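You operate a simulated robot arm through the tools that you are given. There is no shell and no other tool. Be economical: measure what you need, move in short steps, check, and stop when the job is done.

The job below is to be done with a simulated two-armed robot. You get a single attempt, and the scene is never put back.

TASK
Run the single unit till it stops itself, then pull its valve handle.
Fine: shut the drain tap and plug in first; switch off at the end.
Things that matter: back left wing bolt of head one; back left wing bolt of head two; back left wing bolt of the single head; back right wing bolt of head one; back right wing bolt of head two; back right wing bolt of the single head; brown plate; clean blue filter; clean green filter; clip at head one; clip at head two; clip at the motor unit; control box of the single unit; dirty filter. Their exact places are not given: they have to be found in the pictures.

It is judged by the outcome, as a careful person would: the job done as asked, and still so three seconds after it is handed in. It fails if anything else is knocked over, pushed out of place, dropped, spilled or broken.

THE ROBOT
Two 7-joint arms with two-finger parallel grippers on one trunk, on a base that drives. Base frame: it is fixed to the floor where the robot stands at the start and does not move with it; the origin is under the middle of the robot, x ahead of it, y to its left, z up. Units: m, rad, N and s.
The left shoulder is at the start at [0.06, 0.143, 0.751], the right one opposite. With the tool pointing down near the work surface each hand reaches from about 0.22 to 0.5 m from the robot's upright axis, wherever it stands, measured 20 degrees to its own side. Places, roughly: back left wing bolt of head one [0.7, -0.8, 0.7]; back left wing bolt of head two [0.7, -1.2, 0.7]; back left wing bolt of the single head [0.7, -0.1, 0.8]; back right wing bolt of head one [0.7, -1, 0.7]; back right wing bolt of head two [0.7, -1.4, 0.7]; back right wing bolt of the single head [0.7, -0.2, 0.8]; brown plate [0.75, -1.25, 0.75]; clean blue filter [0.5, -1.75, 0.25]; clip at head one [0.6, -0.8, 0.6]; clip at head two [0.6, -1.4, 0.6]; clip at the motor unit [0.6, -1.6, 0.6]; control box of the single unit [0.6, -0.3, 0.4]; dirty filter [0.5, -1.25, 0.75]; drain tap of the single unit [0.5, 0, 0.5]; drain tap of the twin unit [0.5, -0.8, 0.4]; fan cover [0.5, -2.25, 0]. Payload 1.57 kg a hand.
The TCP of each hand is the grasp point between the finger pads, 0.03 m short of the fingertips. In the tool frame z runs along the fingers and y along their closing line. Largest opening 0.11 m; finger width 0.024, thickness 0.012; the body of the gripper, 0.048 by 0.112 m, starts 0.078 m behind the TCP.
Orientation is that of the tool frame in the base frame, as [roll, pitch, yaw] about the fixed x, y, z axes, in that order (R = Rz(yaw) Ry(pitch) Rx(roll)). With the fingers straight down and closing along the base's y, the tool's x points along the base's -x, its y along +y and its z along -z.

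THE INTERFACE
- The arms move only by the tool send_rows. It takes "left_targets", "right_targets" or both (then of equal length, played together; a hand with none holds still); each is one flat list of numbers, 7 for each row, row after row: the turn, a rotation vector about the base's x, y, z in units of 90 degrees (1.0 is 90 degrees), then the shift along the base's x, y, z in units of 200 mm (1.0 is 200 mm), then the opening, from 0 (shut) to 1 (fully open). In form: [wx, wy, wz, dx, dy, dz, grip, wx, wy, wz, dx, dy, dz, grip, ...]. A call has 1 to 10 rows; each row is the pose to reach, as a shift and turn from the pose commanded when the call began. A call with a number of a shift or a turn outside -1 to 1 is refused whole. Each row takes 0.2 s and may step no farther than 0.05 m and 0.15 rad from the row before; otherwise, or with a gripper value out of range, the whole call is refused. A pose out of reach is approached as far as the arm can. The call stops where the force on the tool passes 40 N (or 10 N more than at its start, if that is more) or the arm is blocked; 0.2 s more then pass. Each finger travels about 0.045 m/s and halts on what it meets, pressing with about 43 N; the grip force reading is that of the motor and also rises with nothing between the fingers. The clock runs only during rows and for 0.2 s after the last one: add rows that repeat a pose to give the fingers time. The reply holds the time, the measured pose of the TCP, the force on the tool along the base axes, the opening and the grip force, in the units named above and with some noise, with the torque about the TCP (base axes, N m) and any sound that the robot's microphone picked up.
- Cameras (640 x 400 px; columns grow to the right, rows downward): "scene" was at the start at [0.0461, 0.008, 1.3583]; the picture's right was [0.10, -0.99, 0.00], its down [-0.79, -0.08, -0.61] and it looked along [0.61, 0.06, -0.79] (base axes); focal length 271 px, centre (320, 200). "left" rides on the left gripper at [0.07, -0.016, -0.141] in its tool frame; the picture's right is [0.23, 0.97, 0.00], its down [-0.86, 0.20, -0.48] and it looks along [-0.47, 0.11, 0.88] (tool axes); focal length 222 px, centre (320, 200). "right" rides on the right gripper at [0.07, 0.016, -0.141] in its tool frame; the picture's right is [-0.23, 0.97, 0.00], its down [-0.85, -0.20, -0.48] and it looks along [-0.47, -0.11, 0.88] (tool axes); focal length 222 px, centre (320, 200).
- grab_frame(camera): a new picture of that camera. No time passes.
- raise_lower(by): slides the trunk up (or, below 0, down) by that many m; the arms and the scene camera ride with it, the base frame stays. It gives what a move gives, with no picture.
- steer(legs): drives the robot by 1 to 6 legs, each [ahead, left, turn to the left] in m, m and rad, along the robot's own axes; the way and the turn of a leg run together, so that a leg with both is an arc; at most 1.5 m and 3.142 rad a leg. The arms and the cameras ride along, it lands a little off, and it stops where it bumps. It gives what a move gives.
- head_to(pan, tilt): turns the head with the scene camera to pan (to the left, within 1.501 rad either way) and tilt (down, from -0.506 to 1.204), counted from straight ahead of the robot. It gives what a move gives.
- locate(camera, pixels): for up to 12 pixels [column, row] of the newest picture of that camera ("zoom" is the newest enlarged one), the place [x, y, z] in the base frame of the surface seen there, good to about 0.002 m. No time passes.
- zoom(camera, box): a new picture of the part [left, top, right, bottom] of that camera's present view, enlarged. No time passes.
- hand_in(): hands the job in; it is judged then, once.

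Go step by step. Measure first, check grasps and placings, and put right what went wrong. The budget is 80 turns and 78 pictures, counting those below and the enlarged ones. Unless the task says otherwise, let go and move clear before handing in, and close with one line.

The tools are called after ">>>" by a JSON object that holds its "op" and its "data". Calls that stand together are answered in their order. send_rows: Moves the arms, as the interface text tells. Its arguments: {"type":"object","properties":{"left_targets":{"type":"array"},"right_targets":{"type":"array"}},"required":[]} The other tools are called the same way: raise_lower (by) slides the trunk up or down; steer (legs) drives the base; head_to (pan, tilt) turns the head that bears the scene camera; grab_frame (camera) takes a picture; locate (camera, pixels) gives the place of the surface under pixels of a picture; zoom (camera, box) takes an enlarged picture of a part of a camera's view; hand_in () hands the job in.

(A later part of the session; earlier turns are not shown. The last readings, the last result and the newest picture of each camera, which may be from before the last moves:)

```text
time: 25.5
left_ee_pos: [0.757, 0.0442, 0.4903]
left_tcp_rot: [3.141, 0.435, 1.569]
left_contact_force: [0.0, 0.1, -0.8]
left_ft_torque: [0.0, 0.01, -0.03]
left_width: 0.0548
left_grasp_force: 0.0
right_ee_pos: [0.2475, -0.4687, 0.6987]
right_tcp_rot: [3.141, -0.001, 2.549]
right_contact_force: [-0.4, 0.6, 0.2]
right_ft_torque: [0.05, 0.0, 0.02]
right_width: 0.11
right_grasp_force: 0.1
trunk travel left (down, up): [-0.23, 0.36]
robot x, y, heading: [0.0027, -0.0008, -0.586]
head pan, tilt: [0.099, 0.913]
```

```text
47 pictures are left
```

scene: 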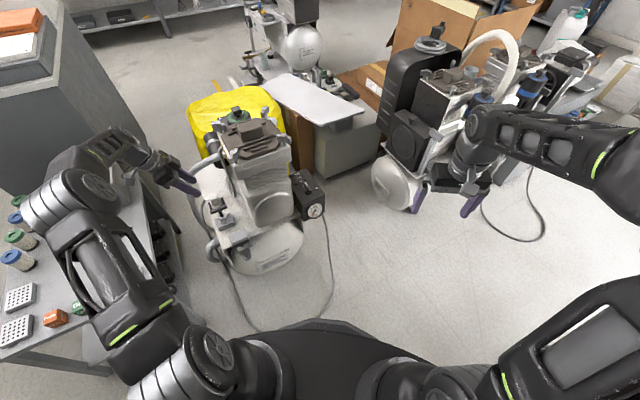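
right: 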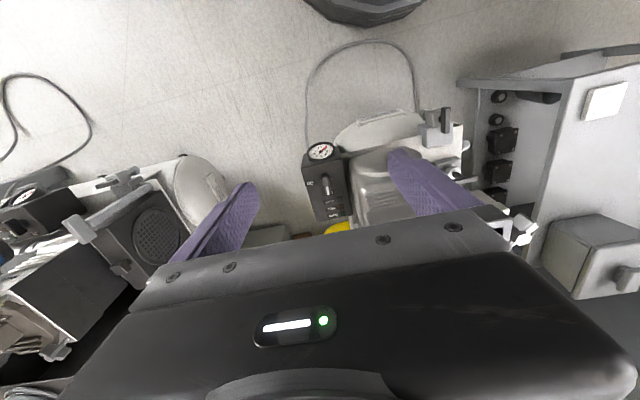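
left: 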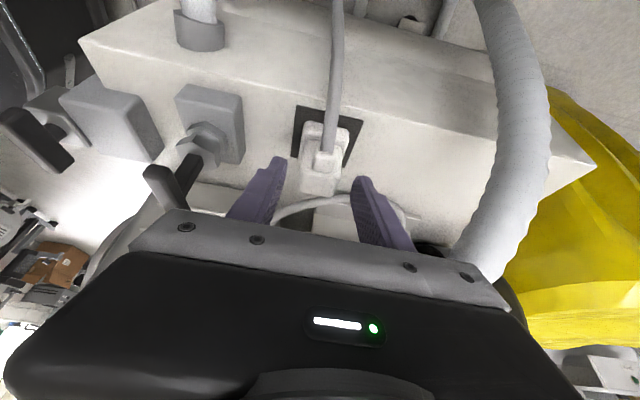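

The plug lies centred between the fingers. Closing.

>>> {"op": "send_rows", "data": {"left_targets": [0, 0, 0, 0, 0, 0, 0.4, 0, 0, 0, 0, 0, 0, 0.3, 0, 0, 0, 0, 0, 0, 0.2, 0, 0, 0, 0, 0, 0, 0.1, 0, 0, 0, 0, 0, 0, 0.1, 0, 0, 0, 0, 0, 0, 0.1]}}

>>> {"op": "zoom", "data": {"camera": "left", "box": [240, 100, 400, 200]}}

```text
time: 26.9
left_ee_pos: [0.7569, 0.0447, 0.4913]
left_tcp_rot: [3.14, 0.436, 1.568]
left_contact_force: [-0.1, -0.6, -0.1]
left_ft_torque: [-0.02, 0.06, -0.02]
left_width: 0.0312
left_grasp_force: 39.6
right_ee_pos: [0.2473, -0.4682, 0.6986]
right_tcp_rot: [-3.141, -0.001, 2.55]
right_contact_force: [0.8, 0.2, 0.3]
right_ft_torque: [0.01, 0.05, 0.0]
right_width: 0.1101
right_grasp_force: 0.1
trunk travel left (down, up): [-0.23, 0.36]
robot x, y, heading: [-0.0001, -0.0024, -0.594]
head pan, tilt: [0.099, 0.913]
```

```text
4.00 times, centred on (320, 150) of left
```

zoom: 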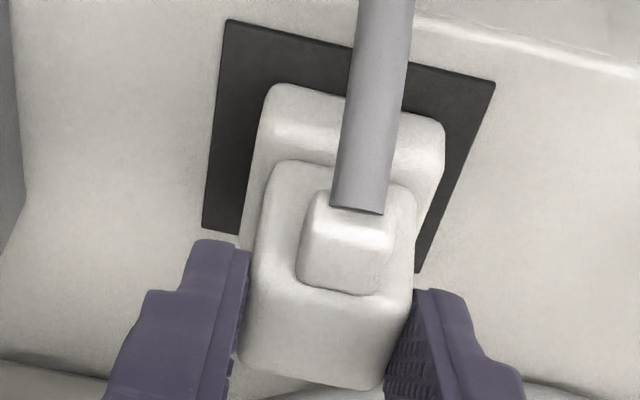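

Gripped (0.031 m, 40 N). Lifting straight up.

>>> {"op": "send_rows", "data": {"left_targets": [0, 0, 0, 0, 0, 0.05, 0.05, 0, 0, 0, 0, 0, 0.1, 0.05, 0, 0, 0, 0, 0, 0.2, 0.05, 0, 0, 0, 0, 0, 0.35, 0.05, 0, 0, 0, 0, 0, 0.5, 0.05]}}

>>> {"op": "grab_frame", "data": {"camera": "left"}}

```text
time: 28.1
left_ee_pos: [0.7576, 0.0438, 0.5918]
left_tcp_rot: [-3.14, 0.436, 1.568]
left_contact_force: [0.4, 0.3, -0.7]
left_ft_torque: [0.0, 0.0, 0.01]
left_width: 0.0308
left_grasp_force: 39.9
right_ee_pos: [0.2461, -0.4685, 0.699]
right_tcp_rot: [3.141, 0.001, 2.551]
right_contact_force: [0.3, 0.3, 0.5]
right_ft_torque: [0.05, -0.02, 0.01]
right_width: 0.1101
right_grasp_force: 0.1
trunk travel left (down, up): [-0.23, 0.36]
robot x, y, heading: [0.0028, -0.0023, -0.593]
head pan, tilt: [0.099, 0.913]
```

```text
45 pictures are left
```

left: 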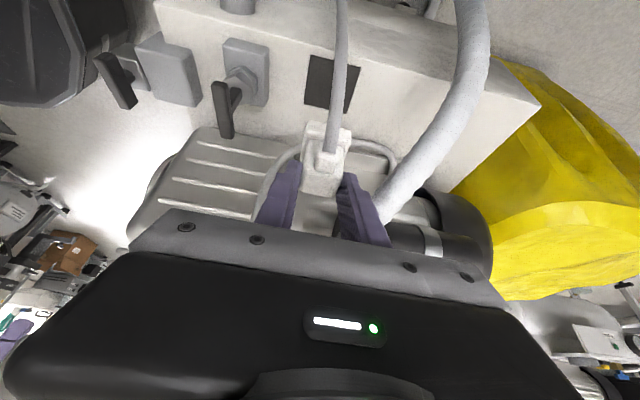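

Plug lifted cleanly (force ~0). Now I'll carry it left, then toward the socket, at z≈0.63.

>>> {"op": "send_rows", "data": {"left_targets": [0, 0, 0, 0, 0.1, 0.1, 0.05, 0, 0, 0, 0, 0.3, 0.2, 0.05, 0, 0, 0, -0.1, 0.5, 0.2, 0.05, 0, 0, 0, -0.25, 0.65, 0.2, 0.05, 0, 0, 0, -0.4, 0.8, 0.2, 0.05, 0, 0, 0, -0.55, 0.95, 0.2, 0.05]}}

>>> {"op": "send_rows", "data": {"left_targets": [0, 0, 0, -0.1, 0.15, 0, 0.05, 0, 0, 0, -0.2, 0.3, 0, 0.05, 0, 0, 0, -0.3, 0.43, 0, 0.05, 0, 0, 0, -0.38, 0.53, 0, 0.05, 0, 0, 0, -0.38, 0.53, 0, 0.05]}}

>>> {"op": "grab_frame", "data": {"camera": "left"}}

>>> {"op": "grab_frame", "data": {"camera": "scene"}}

```text
time: 29.5
left_ee_pos: [0.6491, 0.2347, 0.6318]
left_tcp_rot: [3.14, 0.437, 1.567]
left_contact_force: [0.4, 0.1, -0.4]
left_ft_torque: [-0.01, 0.02, 0.01]
left_width: 0.0311
left_grasp_force: 40.2
right_ee_pos: [0.2464, -0.4685, 0.6984]
right_tcp_rot: [3.14, 0.001, 2.549]
right_contact_force: [-0.8, -0.6, -0.7]
right_ft_torque: [0.0, 0.0, -0.02]
right_width: 0.1102
right_grasp_force: 0.0
trunk travel left (down, up): [-0.23, 0.36]
robot x, y, heading: [0.0023, -0.0011, -0.595]
head pan, tilt: [0.099, 0.913]
```

```text
time: 30.7
left_ee_pos: [0.5707, 0.3408, 0.632]
left_tcp_rot: [3.139, 0.437, 1.568]
left_contact_force: [0.6, -1.1, -0.4]
left_ft_torque: [-0.02, -0.02, 0.02]
left_width: 0.031
left_grasp_force: 40.1
right_ee_pos: [0.2454, -0.4686, 0.6988]
right_tcp_rot: [3.141, 0.0, 2.548]
right_contact_force: [0.2, 0.7, -0.8]
right_ft_torque: [-0.03, -0.03, -0.02]
right_width: 0.1101
right_grasp_force: 0.1
trunk travel left (down, up): [-0.23, 0.36]
robot x, y, heading: [-0.0005, 0.0028, -0.591]
head pan, tilt: [0.099, 0.913]
```

```text
44 pictures are left
```

left: 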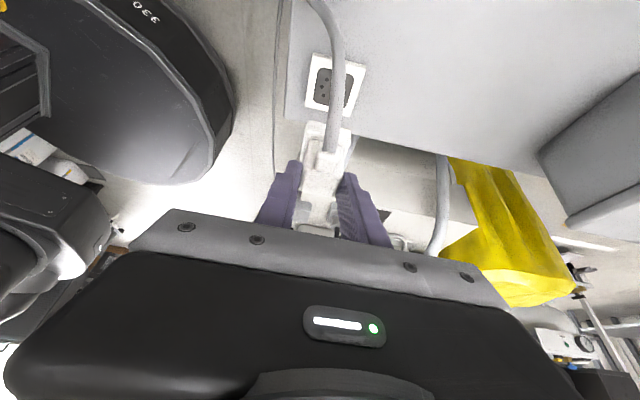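

```text
43 pictures are left
```

scene: 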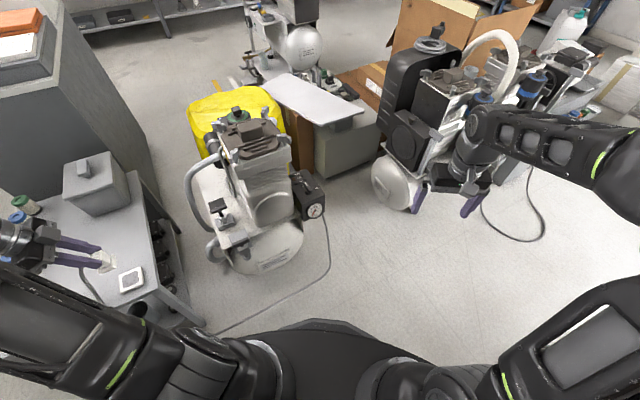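

The plug hangs over the socket (left view: plug 325,150, socket 335,85). I'll measure the plug's edges to fix its offset in the hand.

>>> {"op": "zoom", "data": {"camera": "left", "box": [272, 110, 368, 170]}}

>>> {"op": "locate", "data": {"camera": "zoom", "pixels": [[210, 90], [510, 150], [205, 180], [500, 250], [360, 300], [240, 300], [430, 300], [350, 190], [220, 250], [225, 80], [515, 140]]}}

>>> {"op": "zoom", "data": {"camera": "scene", "box": [60, 225, 180, 300]}}

>>> {"op": "locate", "data": {"camera": "zoom", "pixels": [[230, 200], [250, 180], [215, 215], [260, 210], [280, 230], [290, 195], [265, 235], [240, 245]]}}

```text
6.67 times, centred on (320, 140) of left
```

zoom: 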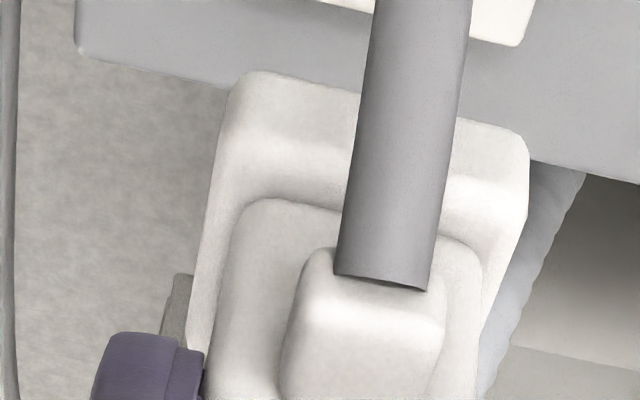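

```text
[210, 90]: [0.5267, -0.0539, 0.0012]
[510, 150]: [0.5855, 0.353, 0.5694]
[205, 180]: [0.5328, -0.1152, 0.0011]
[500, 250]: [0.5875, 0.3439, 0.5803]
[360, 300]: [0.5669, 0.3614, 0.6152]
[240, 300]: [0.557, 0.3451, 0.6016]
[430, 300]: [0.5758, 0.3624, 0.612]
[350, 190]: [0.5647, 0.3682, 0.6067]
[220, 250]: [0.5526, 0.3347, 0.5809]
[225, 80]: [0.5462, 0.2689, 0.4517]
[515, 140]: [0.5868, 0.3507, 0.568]
```

```text
5.33 times, centred on (120, 262) of scene
```

zoom: 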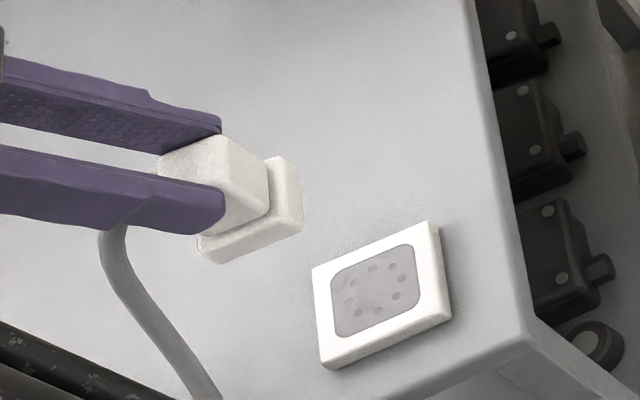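

```text
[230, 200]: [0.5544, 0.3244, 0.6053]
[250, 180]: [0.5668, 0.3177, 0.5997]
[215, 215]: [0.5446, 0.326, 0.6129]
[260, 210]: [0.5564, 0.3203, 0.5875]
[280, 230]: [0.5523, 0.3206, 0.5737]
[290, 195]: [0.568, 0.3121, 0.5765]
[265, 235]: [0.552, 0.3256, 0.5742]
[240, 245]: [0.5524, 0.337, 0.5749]
```

The plug's centre is (0.570,0.331) against the socket's (0.5714,0.3305), so it's aligned to within about 1 mm. I'll descend slowly while watching the force.

>>> {"op": "send_rows", "data": {"left_targets": [0, 0, 0, 0.005, 0, -0.15, 0.05, 0, 0, 0, 0.005, 0, -0.3, 0.05, 0, 0, 0, 0.005, 0, -0.38, 0.05, 0, 0, 0, 0.005, 0, -0.42, 0.05, 0, 0, 0, 0.005, 0, -0.42, 0.05]}}

>>> {"op": "zoom", "data": {"camera": "scene", "box": [80, 235, 176, 295]}}

>>> {"op": "locate", "data": {"camera": "zoom", "pixels": [[300, 220], [250, 250], [350, 200], [270, 180], [330, 260]]}}

```text
time: 31.9
left_ee_pos: [0.5736, 0.3407, 0.5462]
left_tcp_rot: [3.14, 0.437, 1.569]
left_contact_force: [0.4, 0.7, -0.8]
left_ft_torque: [0.02, 0.02, 0.0]
left_width: 0.031
left_grasp_force: 40.0
right_ee_pos: [0.2464, -0.4682, 0.7001]
right_tcp_rot: [3.14, 0.001, 2.55]
right_contact_force: [-0.2, 0.5, -0.3]
right_ft_torque: [0.0, -0.02, 0.0]
right_width: 0.1099
right_grasp_force: 0.0
trunk travel left (down, up): [-0.23, 0.36]
robot x, y, heading: [-0.0034, 0.0, -0.588]
head pan, tilt: [0.099, 0.913]
```

```text
6.67 times, centred on (128, 265) of scene
```

zoom: 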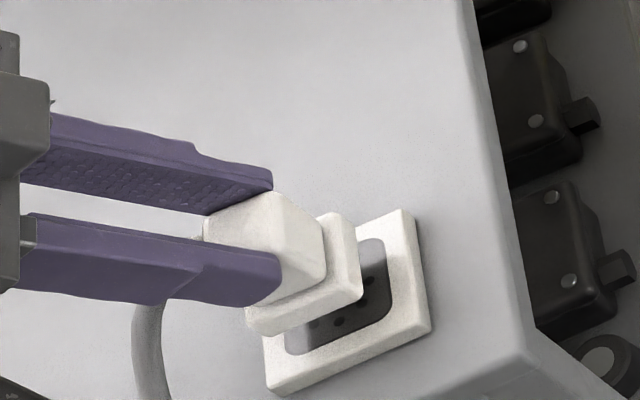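

```text
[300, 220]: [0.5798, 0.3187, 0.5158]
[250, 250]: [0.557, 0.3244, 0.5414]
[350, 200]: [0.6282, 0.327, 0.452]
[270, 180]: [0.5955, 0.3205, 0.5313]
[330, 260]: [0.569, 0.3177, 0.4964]
```

The plug is about 1.5 cm above the socket and lined up. Continuing down gently.

>>> {"op": "send_rows", "data": {"left_targets": [0, 0, 0, -0.003, 0, -0.02, 0.05, 0, 0, 0, -0.003, 0, -0.04, 0.05, 0, 0, 0, -0.003, 0, -0.06, 0.05, 0, 0, 0, -0.003, 0, -0.075, 0.05, 0, 0, 0, -0.003, 0, -0.075, 0.05]}}

>>> {"op": "zoom", "data": {"camera": "scene", "box": [80, 235, 176, 295]}}

```text
time: 33.1
left_ee_pos: [0.57, 0.3396, 0.5314]
left_tcp_rot: [3.139, 0.437, 1.569]
left_contact_force: [0.0, 0.6, 0.2]
left_ft_torque: [-0.03, 0.04, 0.02]
left_width: 0.031
left_grasp_force: 40.2
right_ee_pos: [0.2462, -0.4684, 0.6997]
right_tcp_rot: [3.141, 0.0, 2.551]
right_contact_force: [-0.4, 0.2, 0.6]
right_ft_torque: [0.02, -0.02, 0.0]
right_width: 0.11
right_grasp_force: 0.0
trunk travel left (down, up): [-0.23, 0.36]
robot x, y, heading: [0.0012, 0.001, -0.591]
head pan, tilt: [0.099, 0.913]
```

```text
6.67 times, centred on (128, 265) of scene
```

zoom: 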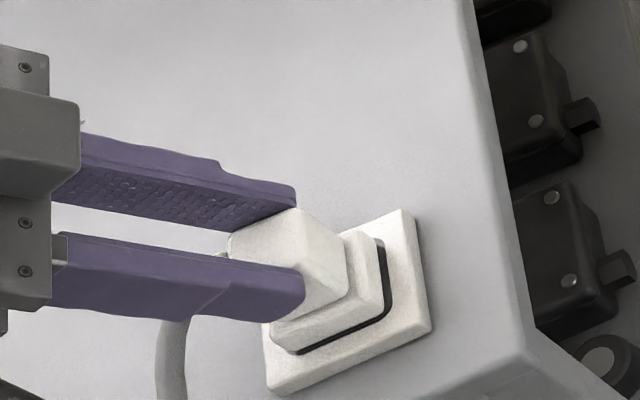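

Almost seated and no contact force yet. I'll go a few mm further.

>>> {"op": "send_rows", "data": {"left_targets": [0, 0, 0, 0.005, 0, -0.01, 0.05, 0, 0, 0, 0.005, 0, -0.02, 0.05, 0, 0, 0, 0.005, 0, -0.03, 0.05, 0, 0, 0, 0.005, 0, -0.03, 0.05]}}

>>> {"op": "zoom", "data": {"camera": "scene", "box": [80, 235, 176, 295]}}

```text
time: 34.1
left_ee_pos: [0.5729, 0.3385, 0.5283]
left_tcp_rot: [3.137, 0.435, 1.567]
left_contact_force: [-1.3, -0.4, 28.9]
left_ft_torque: [-0.16, 0.27, -0.06]
left_width: 0.0314
left_grasp_force: 40.3
right_ee_pos: [0.2447, -0.4698, 0.6987]
right_tcp_rot: [3.14, 0.004, 2.551]
right_contact_force: [-1.2, -0.5, 0.5]
right_ft_torque: [-0.02, 0.02, -0.01]
right_width: 0.1099
right_grasp_force: 0.1
trunk travel left (down, up): [-0.23, 0.36]
robot x, y, heading: [0.0047, -0.0007, -0.594]
head pan, tilt: [0.099, 0.913]
heard: snap
```

```text
6.67 times, centred on (128, 265) of scene
```

zoom: 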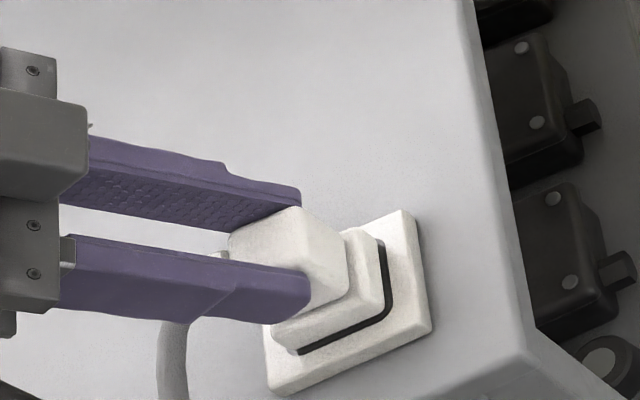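

A "snap" was heard with 29 N of contact: the plug is in. I'll release and back out along the tool axis.

>>> {"op": "send_rows", "data": {"left_targets": [0, 0, 0, 0, 0, 0.01, 0.2, 0, 0, 0, 0, 0, 0.01, 0.35, 0, 0, 0, 0, 0, 0.01, 0.5, 0, 0, 0, 0, 0, 0.01, 0.5, 0, 0, 0, 0, 0.07, 0.15, 0.5, 0, 0, 0, 0, 0.14, 0.3, 0.5, 0, 0, 0, 0, 0.2, 0.45, 0.5, 0, 0, 0, 0, 0.25, 0.6, 0.5]}}

>>> {"op": "zoom", "data": {"camera": "scene", "box": [64, 215, 192, 295]}}

```text
time: 35.9
left_ee_pos: [0.5695, 0.3897, 0.6453]
left_tcp_rot: [3.141, 0.436, 1.569]
left_contact_force: [0.4, -0.6, -0.9]
left_ft_torque: [-0.04, 0.01, 0.04]
left_width: 0.0548
left_grasp_force: 0.1
right_ee_pos: [0.2473, -0.4687, 0.6991]
right_tcp_rot: [-3.141, 0.0, 2.55]
right_contact_force: [-0.1, 0.0, -0.3]
right_ft_torque: [-0.03, 0.01, 0.02]
right_width: 0.1101
right_grasp_force: 0.1
trunk travel left (down, up): [-0.23, 0.36]
robot x, y, heading: [-0.0009, 0.0014, -0.591]
head pan, tilt: [0.099, 0.913]
```

```text
5.00 times, centred on (128, 255) of scene
```

zoom: 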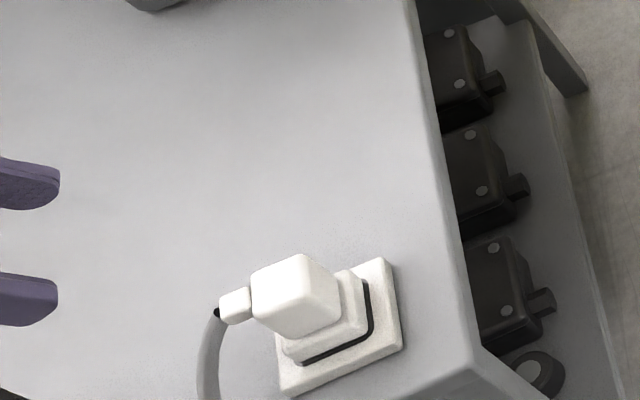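

The plug is seated with its cord to the left. Next I'll retract the left hand and turn the base back to face the unit, so the right hand reaches the switch.

>>> {"op": "send_rows", "data": {"left_targets": [0, 0, 0, -0.1, 0, 0.2, 0.5, 0.05, 0, 0, -0.3, 0, 0.3, 0.5, 0.1, 0, 0, -0.5, -0.1, 0.4, 0.5, 0.15, 0, 0, -0.7, -0.2, 0.4, 0.5, 0.2, 0, 0, -0.85, -0.3, 0.4, 0.5, 0.278, 0, 0, -1, -0.4, 0.4, 0.5]}}

>>> {"op": "steer", "data": {"legs": [[0, 0, 0.6]]}}

>>> {"op": "grab_frame", "data": {"camera": "scene"}}

>>> {"op": "zoom", "data": {"camera": "right", "box": [240, 80, 400, 180]}}

```text
time: 37.3
left_ee_pos: [0.3727, 0.3094, 0.7234]
left_tcp_rot: [3.14, 0.001, 1.568]
left_contact_force: [-0.2, -0.1, -0.4]
left_ft_torque: [0.01, -0.01, -0.03]
left_width: 0.0549
left_grasp_force: 0.1
left hand out of reach, approached as far as the arm can: row 1
right_ee_pos: [0.2473, -0.4688, 0.6996]
right_tcp_rot: [3.141, 0.001, 2.55]
right_contact_force: [0.4, 1.0, 0.5]
right_ft_torque: [-0.01, -0.02, 0.0]
right_width: 0.1099
right_grasp_force: 0.1
trunk travel left (down, up): [-0.23, 0.36]
robot x, y, heading: [0.0013, 0.0001, -0.589]
head pan, tilt: [0.099, 0.913]
```

```text
time: 39.4
left_ee_pos: [0.131, 0.4653, 0.7246]
left_tcp_rot: [3.14, 0.0, 2.172]
left_contact_force: [0.3, -0.2, 1.0]
left_ft_torque: [0.01, -0.01, 0.0]
left_width: 0.0549
left_grasp_force: 0.2
right_ee_pos: [0.4686, -0.2451, 0.6993]
right_tcp_rot: [3.141, 0.0, -3.132]
right_contact_force: [0.1, 0.4, 0.1]
right_ft_torque: [-0.01, -0.01, 0.02]
right_width: 0.1102
right_grasp_force: 0.0
trunk travel left (down, up): [-0.23, 0.36]
robot x, y, heading: [0.0012, -0.002, 0.011]
head pan, tilt: [0.099, 0.913]
```

```text
36 pictures are left
```

scene: 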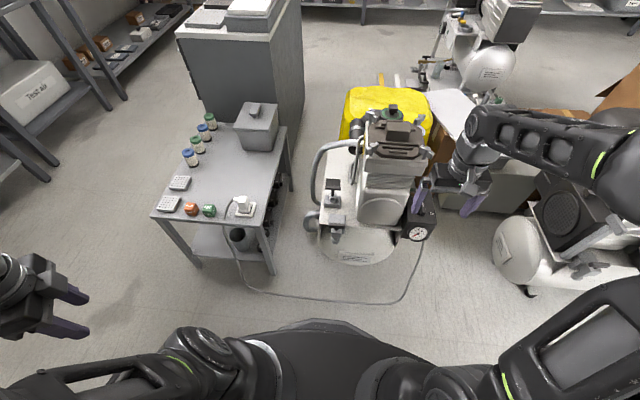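

```text
4.00 times, centred on (320, 130) of right
```

zoom: 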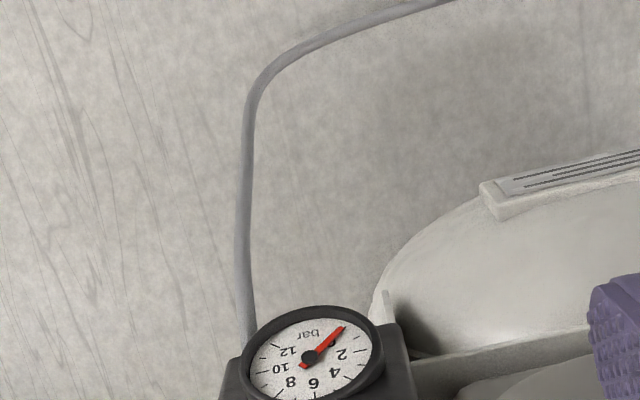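

The right camera shows the gauge, with the switch just below it. I'll zoom onto the switch and locate it.

>>> {"op": "zoom", "data": {"camera": "right", "box": [256, 150, 384, 230]}}

>>> {"op": "locate", "data": {"camera": "zoom", "pixels": [[300, 200], [310, 230], [320, 260], [330, 300], [340, 330], [280, 250], [360, 250], [300, 180], [380, 280], [345, 355], [325, 200], [290, 300]]}}

>>> {"op": "zoom", "data": {"camera": "scene", "box": [395, 200, 443, 230]}}

>>> {"op": "locate", "data": {"camera": "zoom", "pixels": [[250, 140], [270, 160], [290, 180], [300, 200], [310, 220], [260, 200], [240, 170], [320, 140], [330, 180]]}}

```text
5.00 times, centred on (320, 190) of right
```

zoom: 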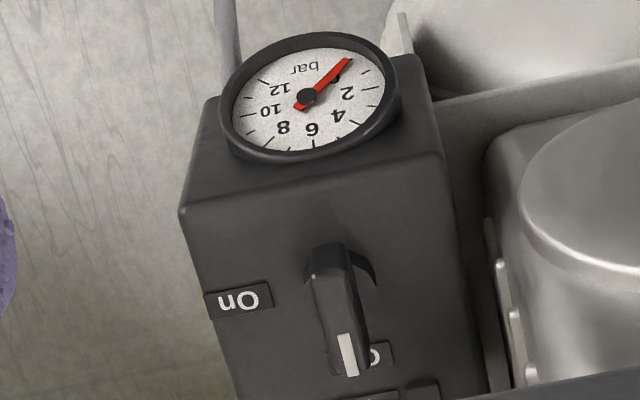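

```text
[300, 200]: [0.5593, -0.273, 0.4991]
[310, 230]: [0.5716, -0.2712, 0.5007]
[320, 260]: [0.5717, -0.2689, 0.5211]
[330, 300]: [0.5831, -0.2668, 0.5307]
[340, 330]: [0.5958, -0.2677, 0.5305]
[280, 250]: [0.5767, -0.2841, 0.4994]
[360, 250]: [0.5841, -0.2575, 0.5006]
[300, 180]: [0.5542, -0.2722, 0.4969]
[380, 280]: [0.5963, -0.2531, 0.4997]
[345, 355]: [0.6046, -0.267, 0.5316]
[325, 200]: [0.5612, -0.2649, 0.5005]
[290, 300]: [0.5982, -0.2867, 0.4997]
```

```text
13.33 times, centred on (419, 215) of scene
```

zoom: 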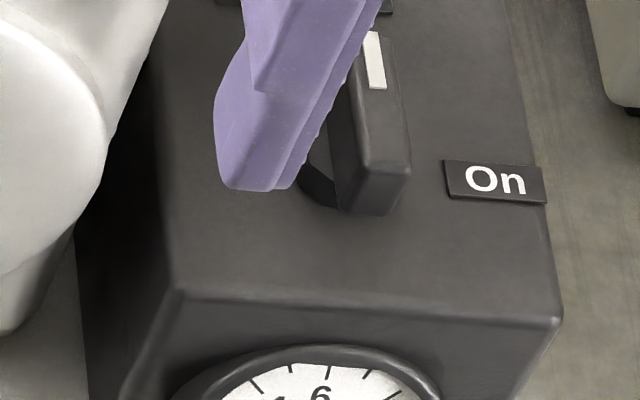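

```text
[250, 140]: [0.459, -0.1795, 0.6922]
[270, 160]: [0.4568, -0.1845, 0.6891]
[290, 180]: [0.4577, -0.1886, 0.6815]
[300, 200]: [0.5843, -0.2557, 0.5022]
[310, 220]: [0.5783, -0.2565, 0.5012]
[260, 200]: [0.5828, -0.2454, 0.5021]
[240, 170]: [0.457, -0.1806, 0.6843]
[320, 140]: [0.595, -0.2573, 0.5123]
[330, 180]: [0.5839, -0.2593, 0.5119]
```

The knob bar spans x 0.572–0.612 at y≈-0.267, top z 0.532, and On lies toward -y (clockwise). To keep the wrist camera off the pump I want the right tool at yaw 0, so I'll test rotating it by +180° here in free air.

>>> {"op": "send_rows", "data": {"right_targets": [0, 0, 0.09, 0, 0, 0, 0.8, 0, 0, 0.18, 0, 0, 0, 0.6, 0, 0, 0.27, 0, 0, 0, 0.5, 0, 0, 0.36, 0, 0, 0, 0.5, 0, 0, 0.45, 0, 0, 0, 0.5, 0, 0, 0.54, 0, 0, 0, 0.5, 0, 0, 0.63, 0, 0, 0, 0.5, 0, 0, 0.72, 0, 0, 0, 0.5, 0, 0, 0.81, 0, 0, 0, 0.5, 0, 0, 0.9, 0, 0, 0, 0.5]}}

>>> {"op": "send_rows", "data": {"right_targets": [0, 0, 0.09, 0, 0, 0, 0.5, 0, 0, 0.18, 0, 0, 0, 0.5, 0, 0, 0.27, 0, 0, 0, 0.5, 0, 0, 0.36, 0, 0, 0, 0.5, 0, 0, 0.45, 0, 0, 0, 0.5, 0, 0, 0.54, 0, 0, 0, 0.5, 0, 0, 0.63, 0, 0, 0, 0.5, 0, 0, 0.72, 0, 0, 0, 0.5, 0, 0, 0.81, 0, 0, 0, 0.5, 0, 0, 0.9, 0, 0, 0, 0.5]}}

```text
time: 41.6
left_ee_pos: [0.1311, 0.4662, 0.7238]
left_tcp_rot: [-3.141, 0.0, 2.171]
left_contact_force: [0.0, 0.0, -0.3]
left_ft_torque: [-0.01, 0.0, 0.01]
left_width: 0.0551
left_grasp_force: 0.1
right_ee_pos: [0.4687, -0.2462, 0.6973]
right_tcp_rot: [-3.141, 0.0, -1.715]
right_contact_force: [0.0, 0.2, -0.1]
right_ft_torque: [0.0, 0.01, -0.01]
right_width: 0.0549
right_grasp_force: 0.0
trunk travel left (down, up): [-0.23, 0.36]
robot x, y, heading: [0.0003, 0.0002, 0.007]
head pan, tilt: [0.099, 0.913]
```

```text
time: 43.8
left_ee_pos: [0.1315, 0.4651, 0.7241]
left_tcp_rot: [3.141, -0.001, 2.172]
left_contact_force: [-0.9, 0.2, -0.1]
left_ft_torque: [-0.01, -0.01, 0.03]
left_width: 0.055
left_grasp_force: 0.1
right_ee_pos: [0.4703, -0.246, 0.6986]
right_tcp_rot: [3.14, 0.0, -0.301]
right_contact_force: [0.3, 0.2, 0.4]
right_ft_torque: [0.03, 0.0, -0.02]
right_width: 0.055
right_grasp_force: 0.1
trunk travel left (down, up): [-0.23, 0.36]
robot x, y, heading: [-0.0001, 0.0025, 0.011]
head pan, tilt: [0.099, 0.913]
```

+180° works. I'll finish the yaw and move above the knob.

>>> {"op": "send_rows", "data": {"right_targets": [0, 0, 0.09, 0.15, -0.025, 0, 0.5, 0, 0, 0.18, 0.3, -0.05, 0, 0.5, 0, 0, 0.192, 0.45, -0.075, -0.1, 0.5, 0, 0, 0.192, 0.61, -0.102, -0.2, 0.5, 0, 0, 0.192, 0.61, -0.102, -0.3, 0.5]}}

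>>> {"op": "grab_frame", "data": {"camera": "right"}}

>>> {"op": "zoom", "data": {"camera": "scene", "box": [340, 110, 468, 190]}}

```text
time: 44.8
left_ee_pos: [0.1325, 0.4639, 0.7247]
left_tcp_rot: [3.142, -0.001, 2.167]
left_contact_force: [-0.2, 0.0, -0.6]
left_ft_torque: [0.0, 0.03, 0.04]
left_width: 0.0548
left_grasp_force: 0.1
right_ee_pos: [0.5716, -0.2764, 0.6686]
right_tcp_rot: [3.13, 0.008, -0.012]
right_contact_force: [-2.2, -13.6, 3.0]
right_ft_torque: [1.62, -0.18, -0.19]
right_width: 0.055
right_grasp_force: 0.1
trunk travel left (down, up): [-0.23, 0.36]
robot x, y, heading: [0.0028, -0.0001, 0.009]
head pan, tilt: [0.099, 0.913]
stopped in row 4 (right hand): the force on the tool passed its limit at 156 N (the readings are from after the stop); the commanded pose is now the measured one
```

```text
32 pictures are left
```

right: 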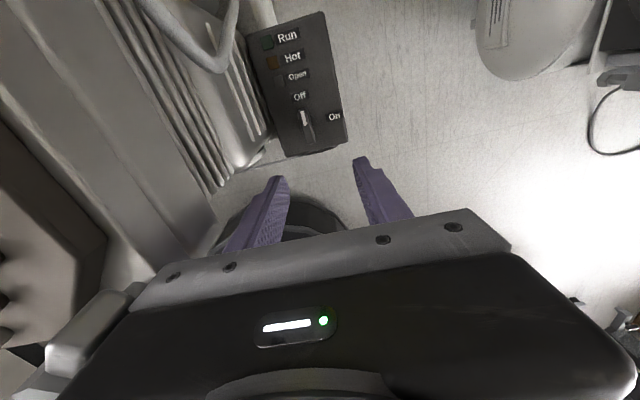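

```text
5.00 times, centred on (404, 150) of scene
```

zoom: 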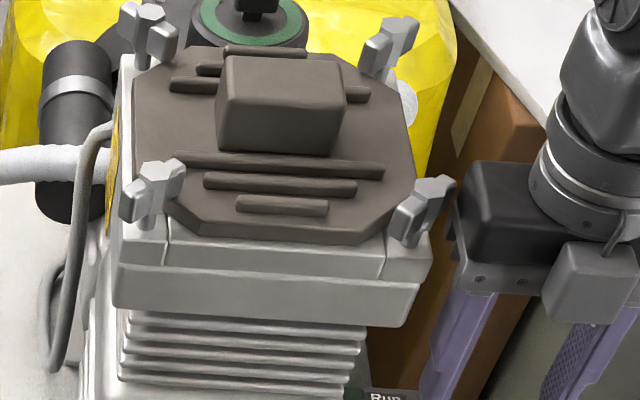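

The gripper body hit the pump head's right side (13 N remaining). I'll back off to -y and check whether anything moved.

>>> {"op": "send_rows", "data": {"right_targets": [0, 0, 0, 0, -0.1, 0, 0.5, 0, 0, 0, 0, -0.3, 0, 0.5, 0, 0, 0, -0.2, -0.4, 0.0, 0.5]}}

>>> {"op": "grab_frame", "data": {"camera": "scene"}}

>>> {"op": "zoom", "data": {"camera": "scene", "box": [310, 110, 454, 200]}}

>>> {"op": "locate", "data": {"camera": "scene", "pixels": [[337, 222], [333, 184], [395, 130], [426, 150], [410, 205], [420, 215], [425, 180], [360, 128], [420, 165], [355, 172]]}}

```text
time: 45.5
left_ee_pos: [0.1321, 0.4646, 0.723]
left_tcp_rot: [-3.14, 0.001, 2.168]
left_contact_force: [1.0, -1.4, -0.3]
left_ft_torque: [0.0, 0.06, 0.03]
left_width: 0.0548
left_grasp_force: 0.1
right_ee_pos: [0.5325, -0.3525, 0.6686]
right_tcp_rot: [3.134, 0.011, -0.005]
right_contact_force: [-0.4, -0.1, -0.1]
right_ft_torque: [0.02, 0.01, 0.04]
right_width: 0.055
right_grasp_force: 0.1
trunk travel left (down, up): [-0.23, 0.36]
robot x, y, heading: [0.0006, -0.0008, 0.006]
head pan, tilt: [0.099, 0.913]
```

```text
30 pictures are left
```

scene: 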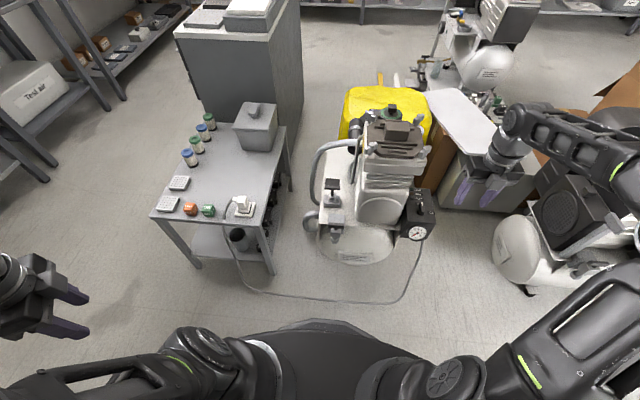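

```text
4.44 times, centred on (382, 155) of scene
```

zoom: 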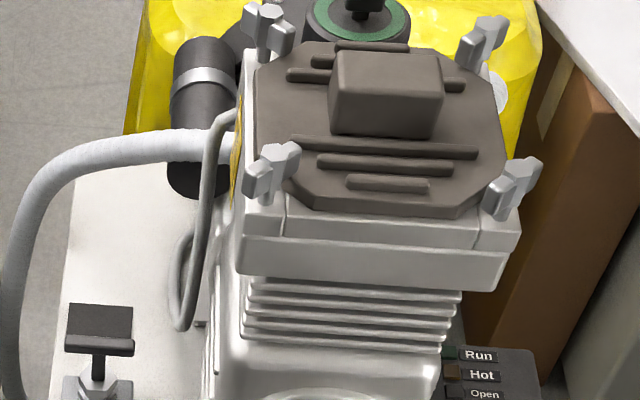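

```text
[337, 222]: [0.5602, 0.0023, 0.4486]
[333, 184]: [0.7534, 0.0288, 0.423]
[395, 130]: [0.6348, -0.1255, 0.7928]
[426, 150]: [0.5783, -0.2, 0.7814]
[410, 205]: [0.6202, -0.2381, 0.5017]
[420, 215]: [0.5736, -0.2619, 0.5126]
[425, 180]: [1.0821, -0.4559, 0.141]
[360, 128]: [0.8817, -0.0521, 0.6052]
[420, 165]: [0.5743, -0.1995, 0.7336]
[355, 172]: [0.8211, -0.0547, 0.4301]
```

The front right wing bolt (now at zoom 515,185) looks turned compared with the first picture: its wings ran upper-left to lower-right, now upper-right to lower-left. I'll look closely.

>>> {"op": "zoom", "data": {"camera": "scene", "box": [410, 138, 442, 158]}}

>>> {"op": "locate", "data": {"camera": "zoom", "pixels": [[370, 180], [310, 260], [350, 220], [390, 150], [270, 300], [340, 140], [300, 200], [320, 320], [360, 290]]}}

>>> {"op": "zoom", "data": {"camera": "scene", "box": [350, 105, 430, 155]}}

>>> {"op": "locate", "data": {"camera": "zoom", "pixels": [[140, 290], [165, 270], [120, 300], [600, 290], [570, 340], [490, 80], [540, 50], [130, 60], [160, 90]]}}

```text
16.00 times, centred on (426, 148) of scene
```

zoom: 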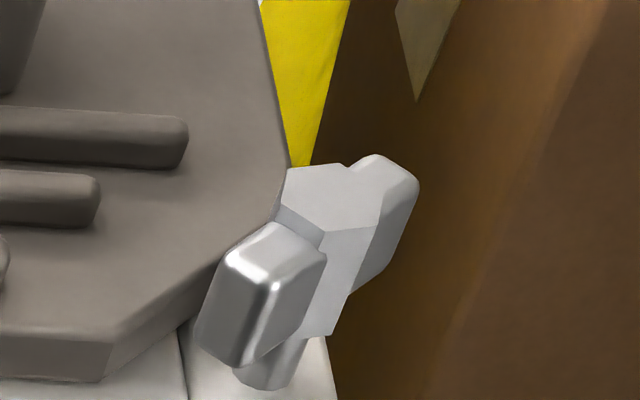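

```text
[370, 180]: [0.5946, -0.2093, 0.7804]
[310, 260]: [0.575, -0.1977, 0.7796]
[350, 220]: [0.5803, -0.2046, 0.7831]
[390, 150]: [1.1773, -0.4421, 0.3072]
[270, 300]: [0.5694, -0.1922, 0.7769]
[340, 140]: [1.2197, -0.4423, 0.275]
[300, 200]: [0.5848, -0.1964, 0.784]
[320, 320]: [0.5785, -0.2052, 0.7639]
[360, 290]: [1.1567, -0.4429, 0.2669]
```

```text
8.00 times, centred on (390, 130) of scene
```

zoom: 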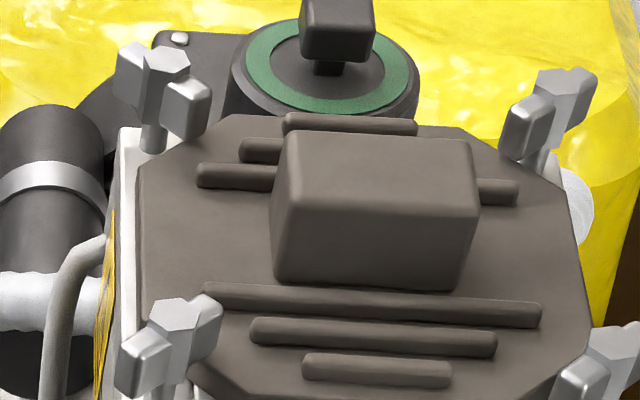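

```text
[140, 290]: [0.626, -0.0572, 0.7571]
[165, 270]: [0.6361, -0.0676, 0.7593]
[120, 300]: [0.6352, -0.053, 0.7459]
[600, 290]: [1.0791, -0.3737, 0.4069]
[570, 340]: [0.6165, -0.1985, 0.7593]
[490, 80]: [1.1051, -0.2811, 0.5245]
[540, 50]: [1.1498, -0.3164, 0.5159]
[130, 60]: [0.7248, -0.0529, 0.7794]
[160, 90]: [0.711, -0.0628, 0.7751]
```

The bolt stands at about (0.583,-0.200), wings now at about -34° from x; it was swung roughly 100° counter-clockwise (loosening). I'll put that right by turning it back. First I'll raise the trunk and take an exact look from above.

>>> {"op": "raise_lower", "data": {"by": 0.16}}

>>> {"op": "zoom", "data": {"camera": "scene", "box": [340, 125, 436, 185]}}

>>> {"op": "zoom", "data": {"camera": "scene", "box": [400, 165, 432, 185]}}

>>> {"op": "locate", "data": {"camera": "zoom", "pixels": [[320, 200], [280, 240], [240, 280], [360, 160], [400, 120], [300, 160], [200, 200], [320, 260], [240, 200]]}}

```text
time: 47.4
left_ee_pos: [0.1319, 0.4642, 0.8821]
left_tcp_rot: [3.141, 0.001, 2.169]
left_contact_force: [1.2, -0.6, 0.7]
left_ft_torque: [-0.01, 0.01, 0.0]
left_width: 0.0547
left_grasp_force: 0.0
right_ee_pos: [0.5327, -0.3519, 0.8284]
right_tcp_rot: [3.134, 0.01, -0.004]
right_contact_force: [0.5, 0.1, 0.4]
right_ft_torque: [-0.01, 0.01, 0.02]
right_width: 0.0552
right_grasp_force: 0.0
trunk travel left (down, up): [-0.39, 0.2]
robot x, y, heading: [0.0003, -0.0045, 0.01]
head pan, tilt: [0.099, 0.913]
```

```text
6.67 times, centred on (388, 155) of scene
```

zoom: 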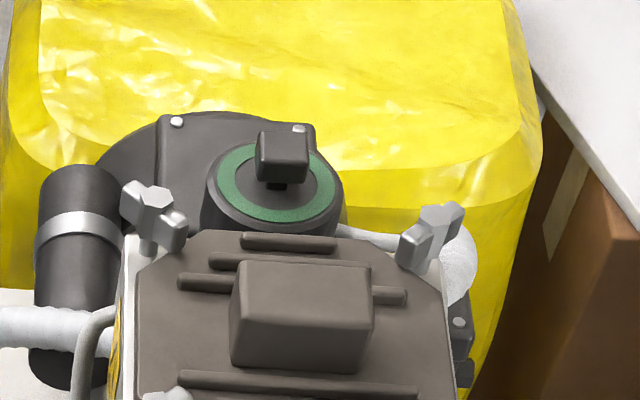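

```text
16.00 times, centred on (416, 175) of scene
```

zoom: 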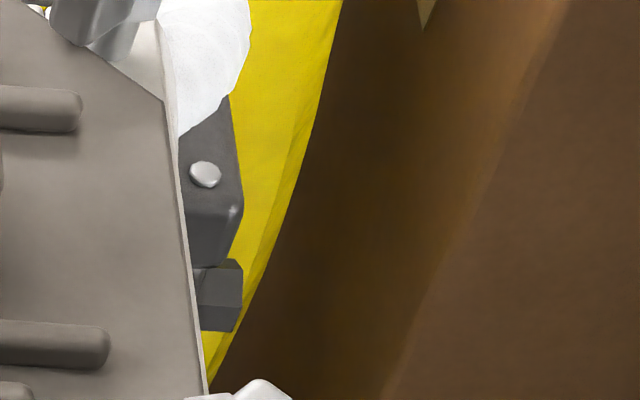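

```text
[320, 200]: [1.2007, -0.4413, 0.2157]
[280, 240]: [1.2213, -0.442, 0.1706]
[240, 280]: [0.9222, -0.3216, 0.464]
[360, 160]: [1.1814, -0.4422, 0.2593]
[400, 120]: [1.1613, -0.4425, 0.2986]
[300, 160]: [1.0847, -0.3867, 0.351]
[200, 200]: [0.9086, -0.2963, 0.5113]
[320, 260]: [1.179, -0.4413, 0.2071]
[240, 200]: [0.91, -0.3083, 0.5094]
```

The bolt is lower in the frame. I'll zoom on rows 165–215.

>>> {"op": "zoom", "data": {"camera": "scene", "box": [392, 178, 424, 198]}}

>>> {"op": "locate", "data": {"camera": "zoom", "pixels": [[300, 200], [340, 160], [260, 240], [380, 140], [240, 280], [320, 120], [280, 160], [330, 220], [400, 160], [220, 220], [420, 130], [300, 280]]}}

```text
16.00 times, centred on (408, 188) of scene
```

zoom: 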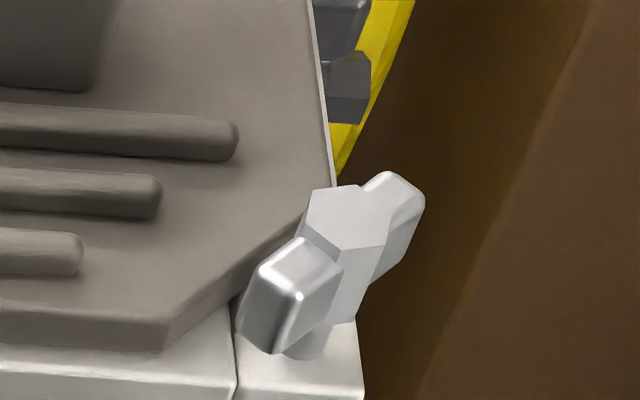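

```text
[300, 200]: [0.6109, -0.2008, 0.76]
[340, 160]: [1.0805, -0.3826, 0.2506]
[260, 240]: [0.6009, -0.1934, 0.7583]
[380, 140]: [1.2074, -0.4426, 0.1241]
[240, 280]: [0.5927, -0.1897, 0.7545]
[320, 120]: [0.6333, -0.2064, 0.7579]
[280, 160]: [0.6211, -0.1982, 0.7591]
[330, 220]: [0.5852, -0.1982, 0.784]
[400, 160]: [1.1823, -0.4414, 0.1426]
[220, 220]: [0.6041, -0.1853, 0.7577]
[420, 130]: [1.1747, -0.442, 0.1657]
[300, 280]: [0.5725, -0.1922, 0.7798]
```

The bolt's centre is (0.5855,-0.2005), wing top z≈0.78, wing line at about -33°. I'll bring the right hand above it with the matching yaw.

>>> {"op": "send_rows", "data": {"right_targets": [0, 0, -0.08, 0, 0, 0.15, 0.45, 0, 0, -0.16, 0.07, 0.19, 0.2, 0.4, 0, 0, -0.24, 0.14, 0.38, 0.2, 0.35, 0, 0, -0.32, 0.2, 0.57, 0.2, 0.35, 0, 0, -0.363, 0.264, 0.757, 0.2, 0.35, 0, 0, -0.363, 0.264, 0.757, 0.2, 0.35]}}

>>> {"op": "grab_frame", "data": {"camera": "right"}}

```text
time: 48.8
left_ee_pos: [0.1322, 0.4645, 0.8835]
left_tcp_rot: [3.141, 0.0, 2.166]
left_contact_force: [0.2, 0.1, 0.3]
left_ft_torque: [0.01, -0.03, 0.03]
left_width: 0.0551
left_grasp_force: 0.2
right_ee_pos: [0.5849, -0.2009, 0.8686]
right_tcp_rot: [3.132, 0.012, -0.574]
right_contact_force: [0.2, 0.1, 0.4]
right_ft_torque: [-0.02, -0.03, 0.0]
right_width: 0.0386
right_grasp_force: 0.1
trunk travel left (down, up): [-0.39, 0.2]
robot x, y, heading: [0.0011, 0.0006, 0.008]
head pan, tilt: [0.099, 0.913]
```

```text
23 pictures are left
```

right: 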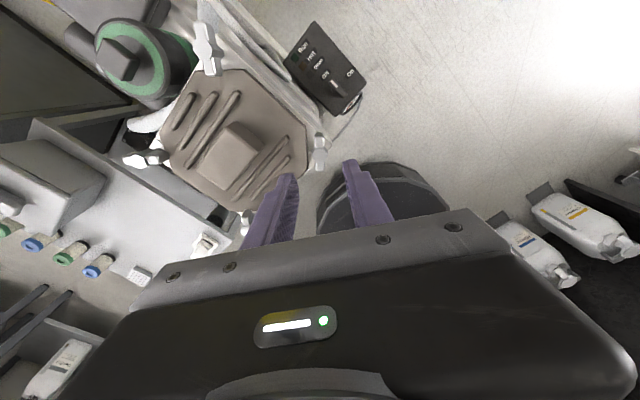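

The bolt (320,150) lies between the fingers, its wings parallel to them. I'll descend and close.

>>> {"op": "send_rows", "data": {"right_targets": [0, 0, 0, 0, 0, -0.12, 0.35, 0, 0, 0, 0, 0, -0.24, 0.35, 0, 0, 0, 0, 0, -0.32, 0.35, 0, 0, 0, 0, 0, -0.363, 0.35]}}

>>> {"op": "send_rows", "data": {"right_targets": [0, 0, 0, 0, 0, 0, 0.25, 0, 0, 0, 0, 0, 0, 0.15, 0, 0, 0, 0, 0, 0, 0.08, 0, 0, 0, 0, 0, 0, 0.0, 0, 0, 0, 0, 0, 0, 0]}}

>>> {"op": "zoom", "data": {"camera": "right", "box": [256, 110, 384, 190]}}

```text
time: 49.8
left_ee_pos: [0.1318, 0.4647, 0.8835]
left_tcp_rot: [3.141, -0.001, 2.17]
left_contact_force: [-0.6, 0.5, 0.3]
left_ft_torque: [0.03, -0.03, -0.01]
left_width: 0.0551
left_grasp_force: 0.1
right_ee_pos: [0.5861, -0.2012, 0.7939]
right_tcp_rot: [3.132, 0.01, -0.577]
right_contact_force: [-0.3, 0.3, 0.3]
right_ft_torque: [0.02, -0.01, 0.02]
right_width: 0.0382
right_grasp_force: 0.0
trunk travel left (down, up): [-0.39, 0.2]
robot x, y, heading: [-0.0002, 0.002, 0.002]
head pan, tilt: [0.099, 0.913]
```

```text
time: 51.0
left_ee_pos: [0.1314, 0.465, 0.8843]
left_tcp_rot: [-3.141, 0.0, 2.168]
left_contact_force: [-0.6, 0.5, -0.2]
left_ft_torque: [0.02, 0.02, -0.01]
left_width: 0.055
left_grasp_force: 0.0
right_ee_pos: [0.5846, -0.201, 0.7945]
right_tcp_rot: [3.132, 0.01, -0.577]
right_contact_force: [-2.6, -4.7, -0.8]
right_ft_torque: [0.15, -0.22, -0.67]
right_width: 0.0146
right_grasp_force: 31.3
trunk travel left (down, up): [-0.39, 0.2]
robot x, y, heading: [-0.0028, -0.002, 0.006]
head pan, tilt: [0.099, 0.913]
```

```text
5.00 times, centred on (320, 150) of right
```

zoom: 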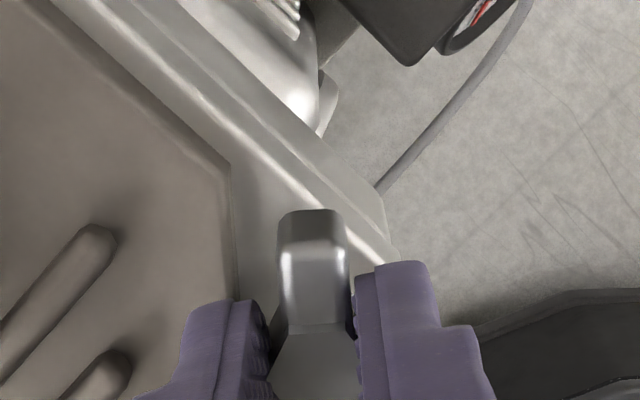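

Gripped (0.0146 m). I'll test-turn clockwise by a small angle.

>>> {"op": "send_rows", "data": {"right_targets": [0, 0, -0.06, 0, 0, 0, 0, 0, 0, -0.12, 0, 0, 0, 0, 0, 0, -0.12, 0, 0, 0, 0]}}

```text
time: 51.8
left_ee_pos: [0.1312, 0.4636, 0.8834]
left_tcp_rot: [-3.141, -0.001, 2.168]
left_contact_force: [0.4, -0.5, 0.6]
left_ft_torque: [-0.01, 0.02, -0.01]
left_width: 0.055
left_grasp_force: 0.1
right_ee_pos: [0.5842, -0.2019, 0.7946]
right_tcp_rot: [3.133, 0.011, -0.765]
right_contact_force: [-3.9, -8.5, -4.1]
right_ft_torque: [0.16, -0.1, -0.15]
right_width: 0.011
right_grasp_force: 29.2
trunk travel left (down, up): [-0.39, 0.2]
robot x, y, heading: [-0.0009, -0.0047, 0.006]
head pan, tilt: [0.099, 0.913]
```

The torque is small and the fingers have settled flat on the wings (0.011 m). Continuing clockwise while watching the torque.

>>> {"op": "send_rows", "data": {"right_targets": [0, 0, -0.08, 0, 0, 0, 0, 0, 0, -0.16, 0, 0, 0, 0, 0, 0, -0.24, 0, 0, 0, 0, 0, 0, -0.24, 0, 0, 0, 0]}}

>>> {"op": "zoom", "data": {"camera": "right", "box": [256, 110, 384, 190]}}

```text
time: 52.8
left_ee_pos: [0.1328, 0.4642, 0.8845]
left_tcp_rot: [3.141, 0.0, 2.168]
left_contact_force: [-0.3, 0.4, 0.3]
left_ft_torque: [0.0, 0.0, -0.02]
left_width: 0.0549
left_grasp_force: 0.0
right_ee_pos: [0.5842, -0.2016, 0.7942]
right_tcp_rot: [3.132, 0.01, -1.143]
right_contact_force: [-4.1, -10.1, -0.1]
right_ft_torque: [-0.25, -0.37, -0.03]
right_width: 0.0108
right_grasp_force: 29.5
trunk travel left (down, up): [-0.39, 0.2]
robot x, y, heading: [-0.0028, -0.0015, 0.009]
head pan, tilt: [0.099, 0.913]
```

```text
5.00 times, centred on (320, 150) of right
```

zoom: 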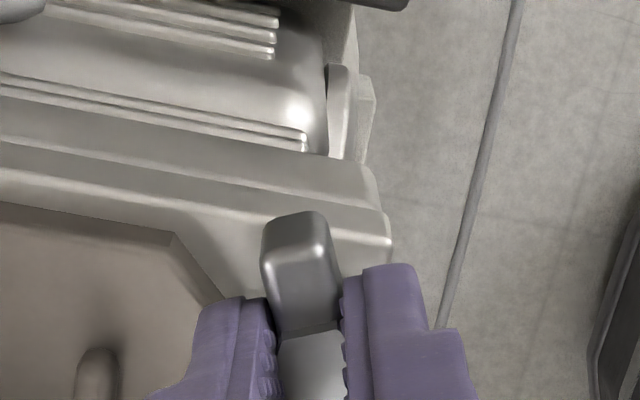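

It turns freely with the hand. Continuing.

>>> {"op": "send_rows", "data": {"right_targets": [0, 0, -0.08, 0, 0, 0, 0, 0, 0, -0.16, 0, 0, 0, 0, 0, 0, -0.24, 0, 0, 0, 0, 0, 0, -0.32, 0, 0, 0, 0, 0, 0, -0.4, 0, 0, 0, 0, 0, 0, -0.4, 0, 0, 0, 0]}}

>>> {"op": "send_rows", "data": {"right_targets": [0, 0, -0.05, 0, 0, 0, 0, 0, 0, -0.1, 0, 0, 0, 0, 0, 0, -0.15, 0, 0, 0, 0, 0, 0, -0.15, 0, 0, 0, 0]}}

```text
time: 54.2
left_ee_pos: [0.1325, 0.4632, 0.8852]
left_tcp_rot: [3.141, 0.0, 2.168]
left_contact_force: [-0.8, 0.3, 0.4]
left_ft_torque: [0.0, 0.01, -0.01]
left_width: 0.0549
left_grasp_force: 0.1
right_ee_pos: [0.586, -0.2019, 0.7948]
right_tcp_rot: [3.131, 0.01, -1.772]
right_contact_force: [-5.9, -10.7, -5.1]
right_ft_torque: [-0.38, -0.23, 0.0]
right_width: 0.0108
right_grasp_force: 28.7
trunk travel left (down, up): [-0.39, 0.2]
robot x, y, heading: [-0.0005, -0.0026, 0.006]
head pan, tilt: [0.099, 0.913]
```

```text
time: 55.2
left_ee_pos: [0.1324, 0.4638, 0.8854]
left_tcp_rot: [-3.141, -0.001, 2.167]
left_contact_force: [0.7, -0.2, 0.5]
left_ft_torque: [-0.02, -0.01, 0.03]
left_width: 0.0549
left_grasp_force: 0.1
right_ee_pos: [0.5824, -0.2029, 0.7942]
right_tcp_rot: [3.131, 0.011, -2.005]
right_contact_force: [-6.7, -10.6, -10.1]
right_ft_torque: [-0.3, -0.32, -0.01]
right_width: 0.0109
right_grasp_force: 28.4
trunk travel left (down, up): [-0.39, 0.2]
robot x, y, heading: [-0.0028, -0.0012, 0.007]
head pan, tilt: [0.099, 0.913]
```

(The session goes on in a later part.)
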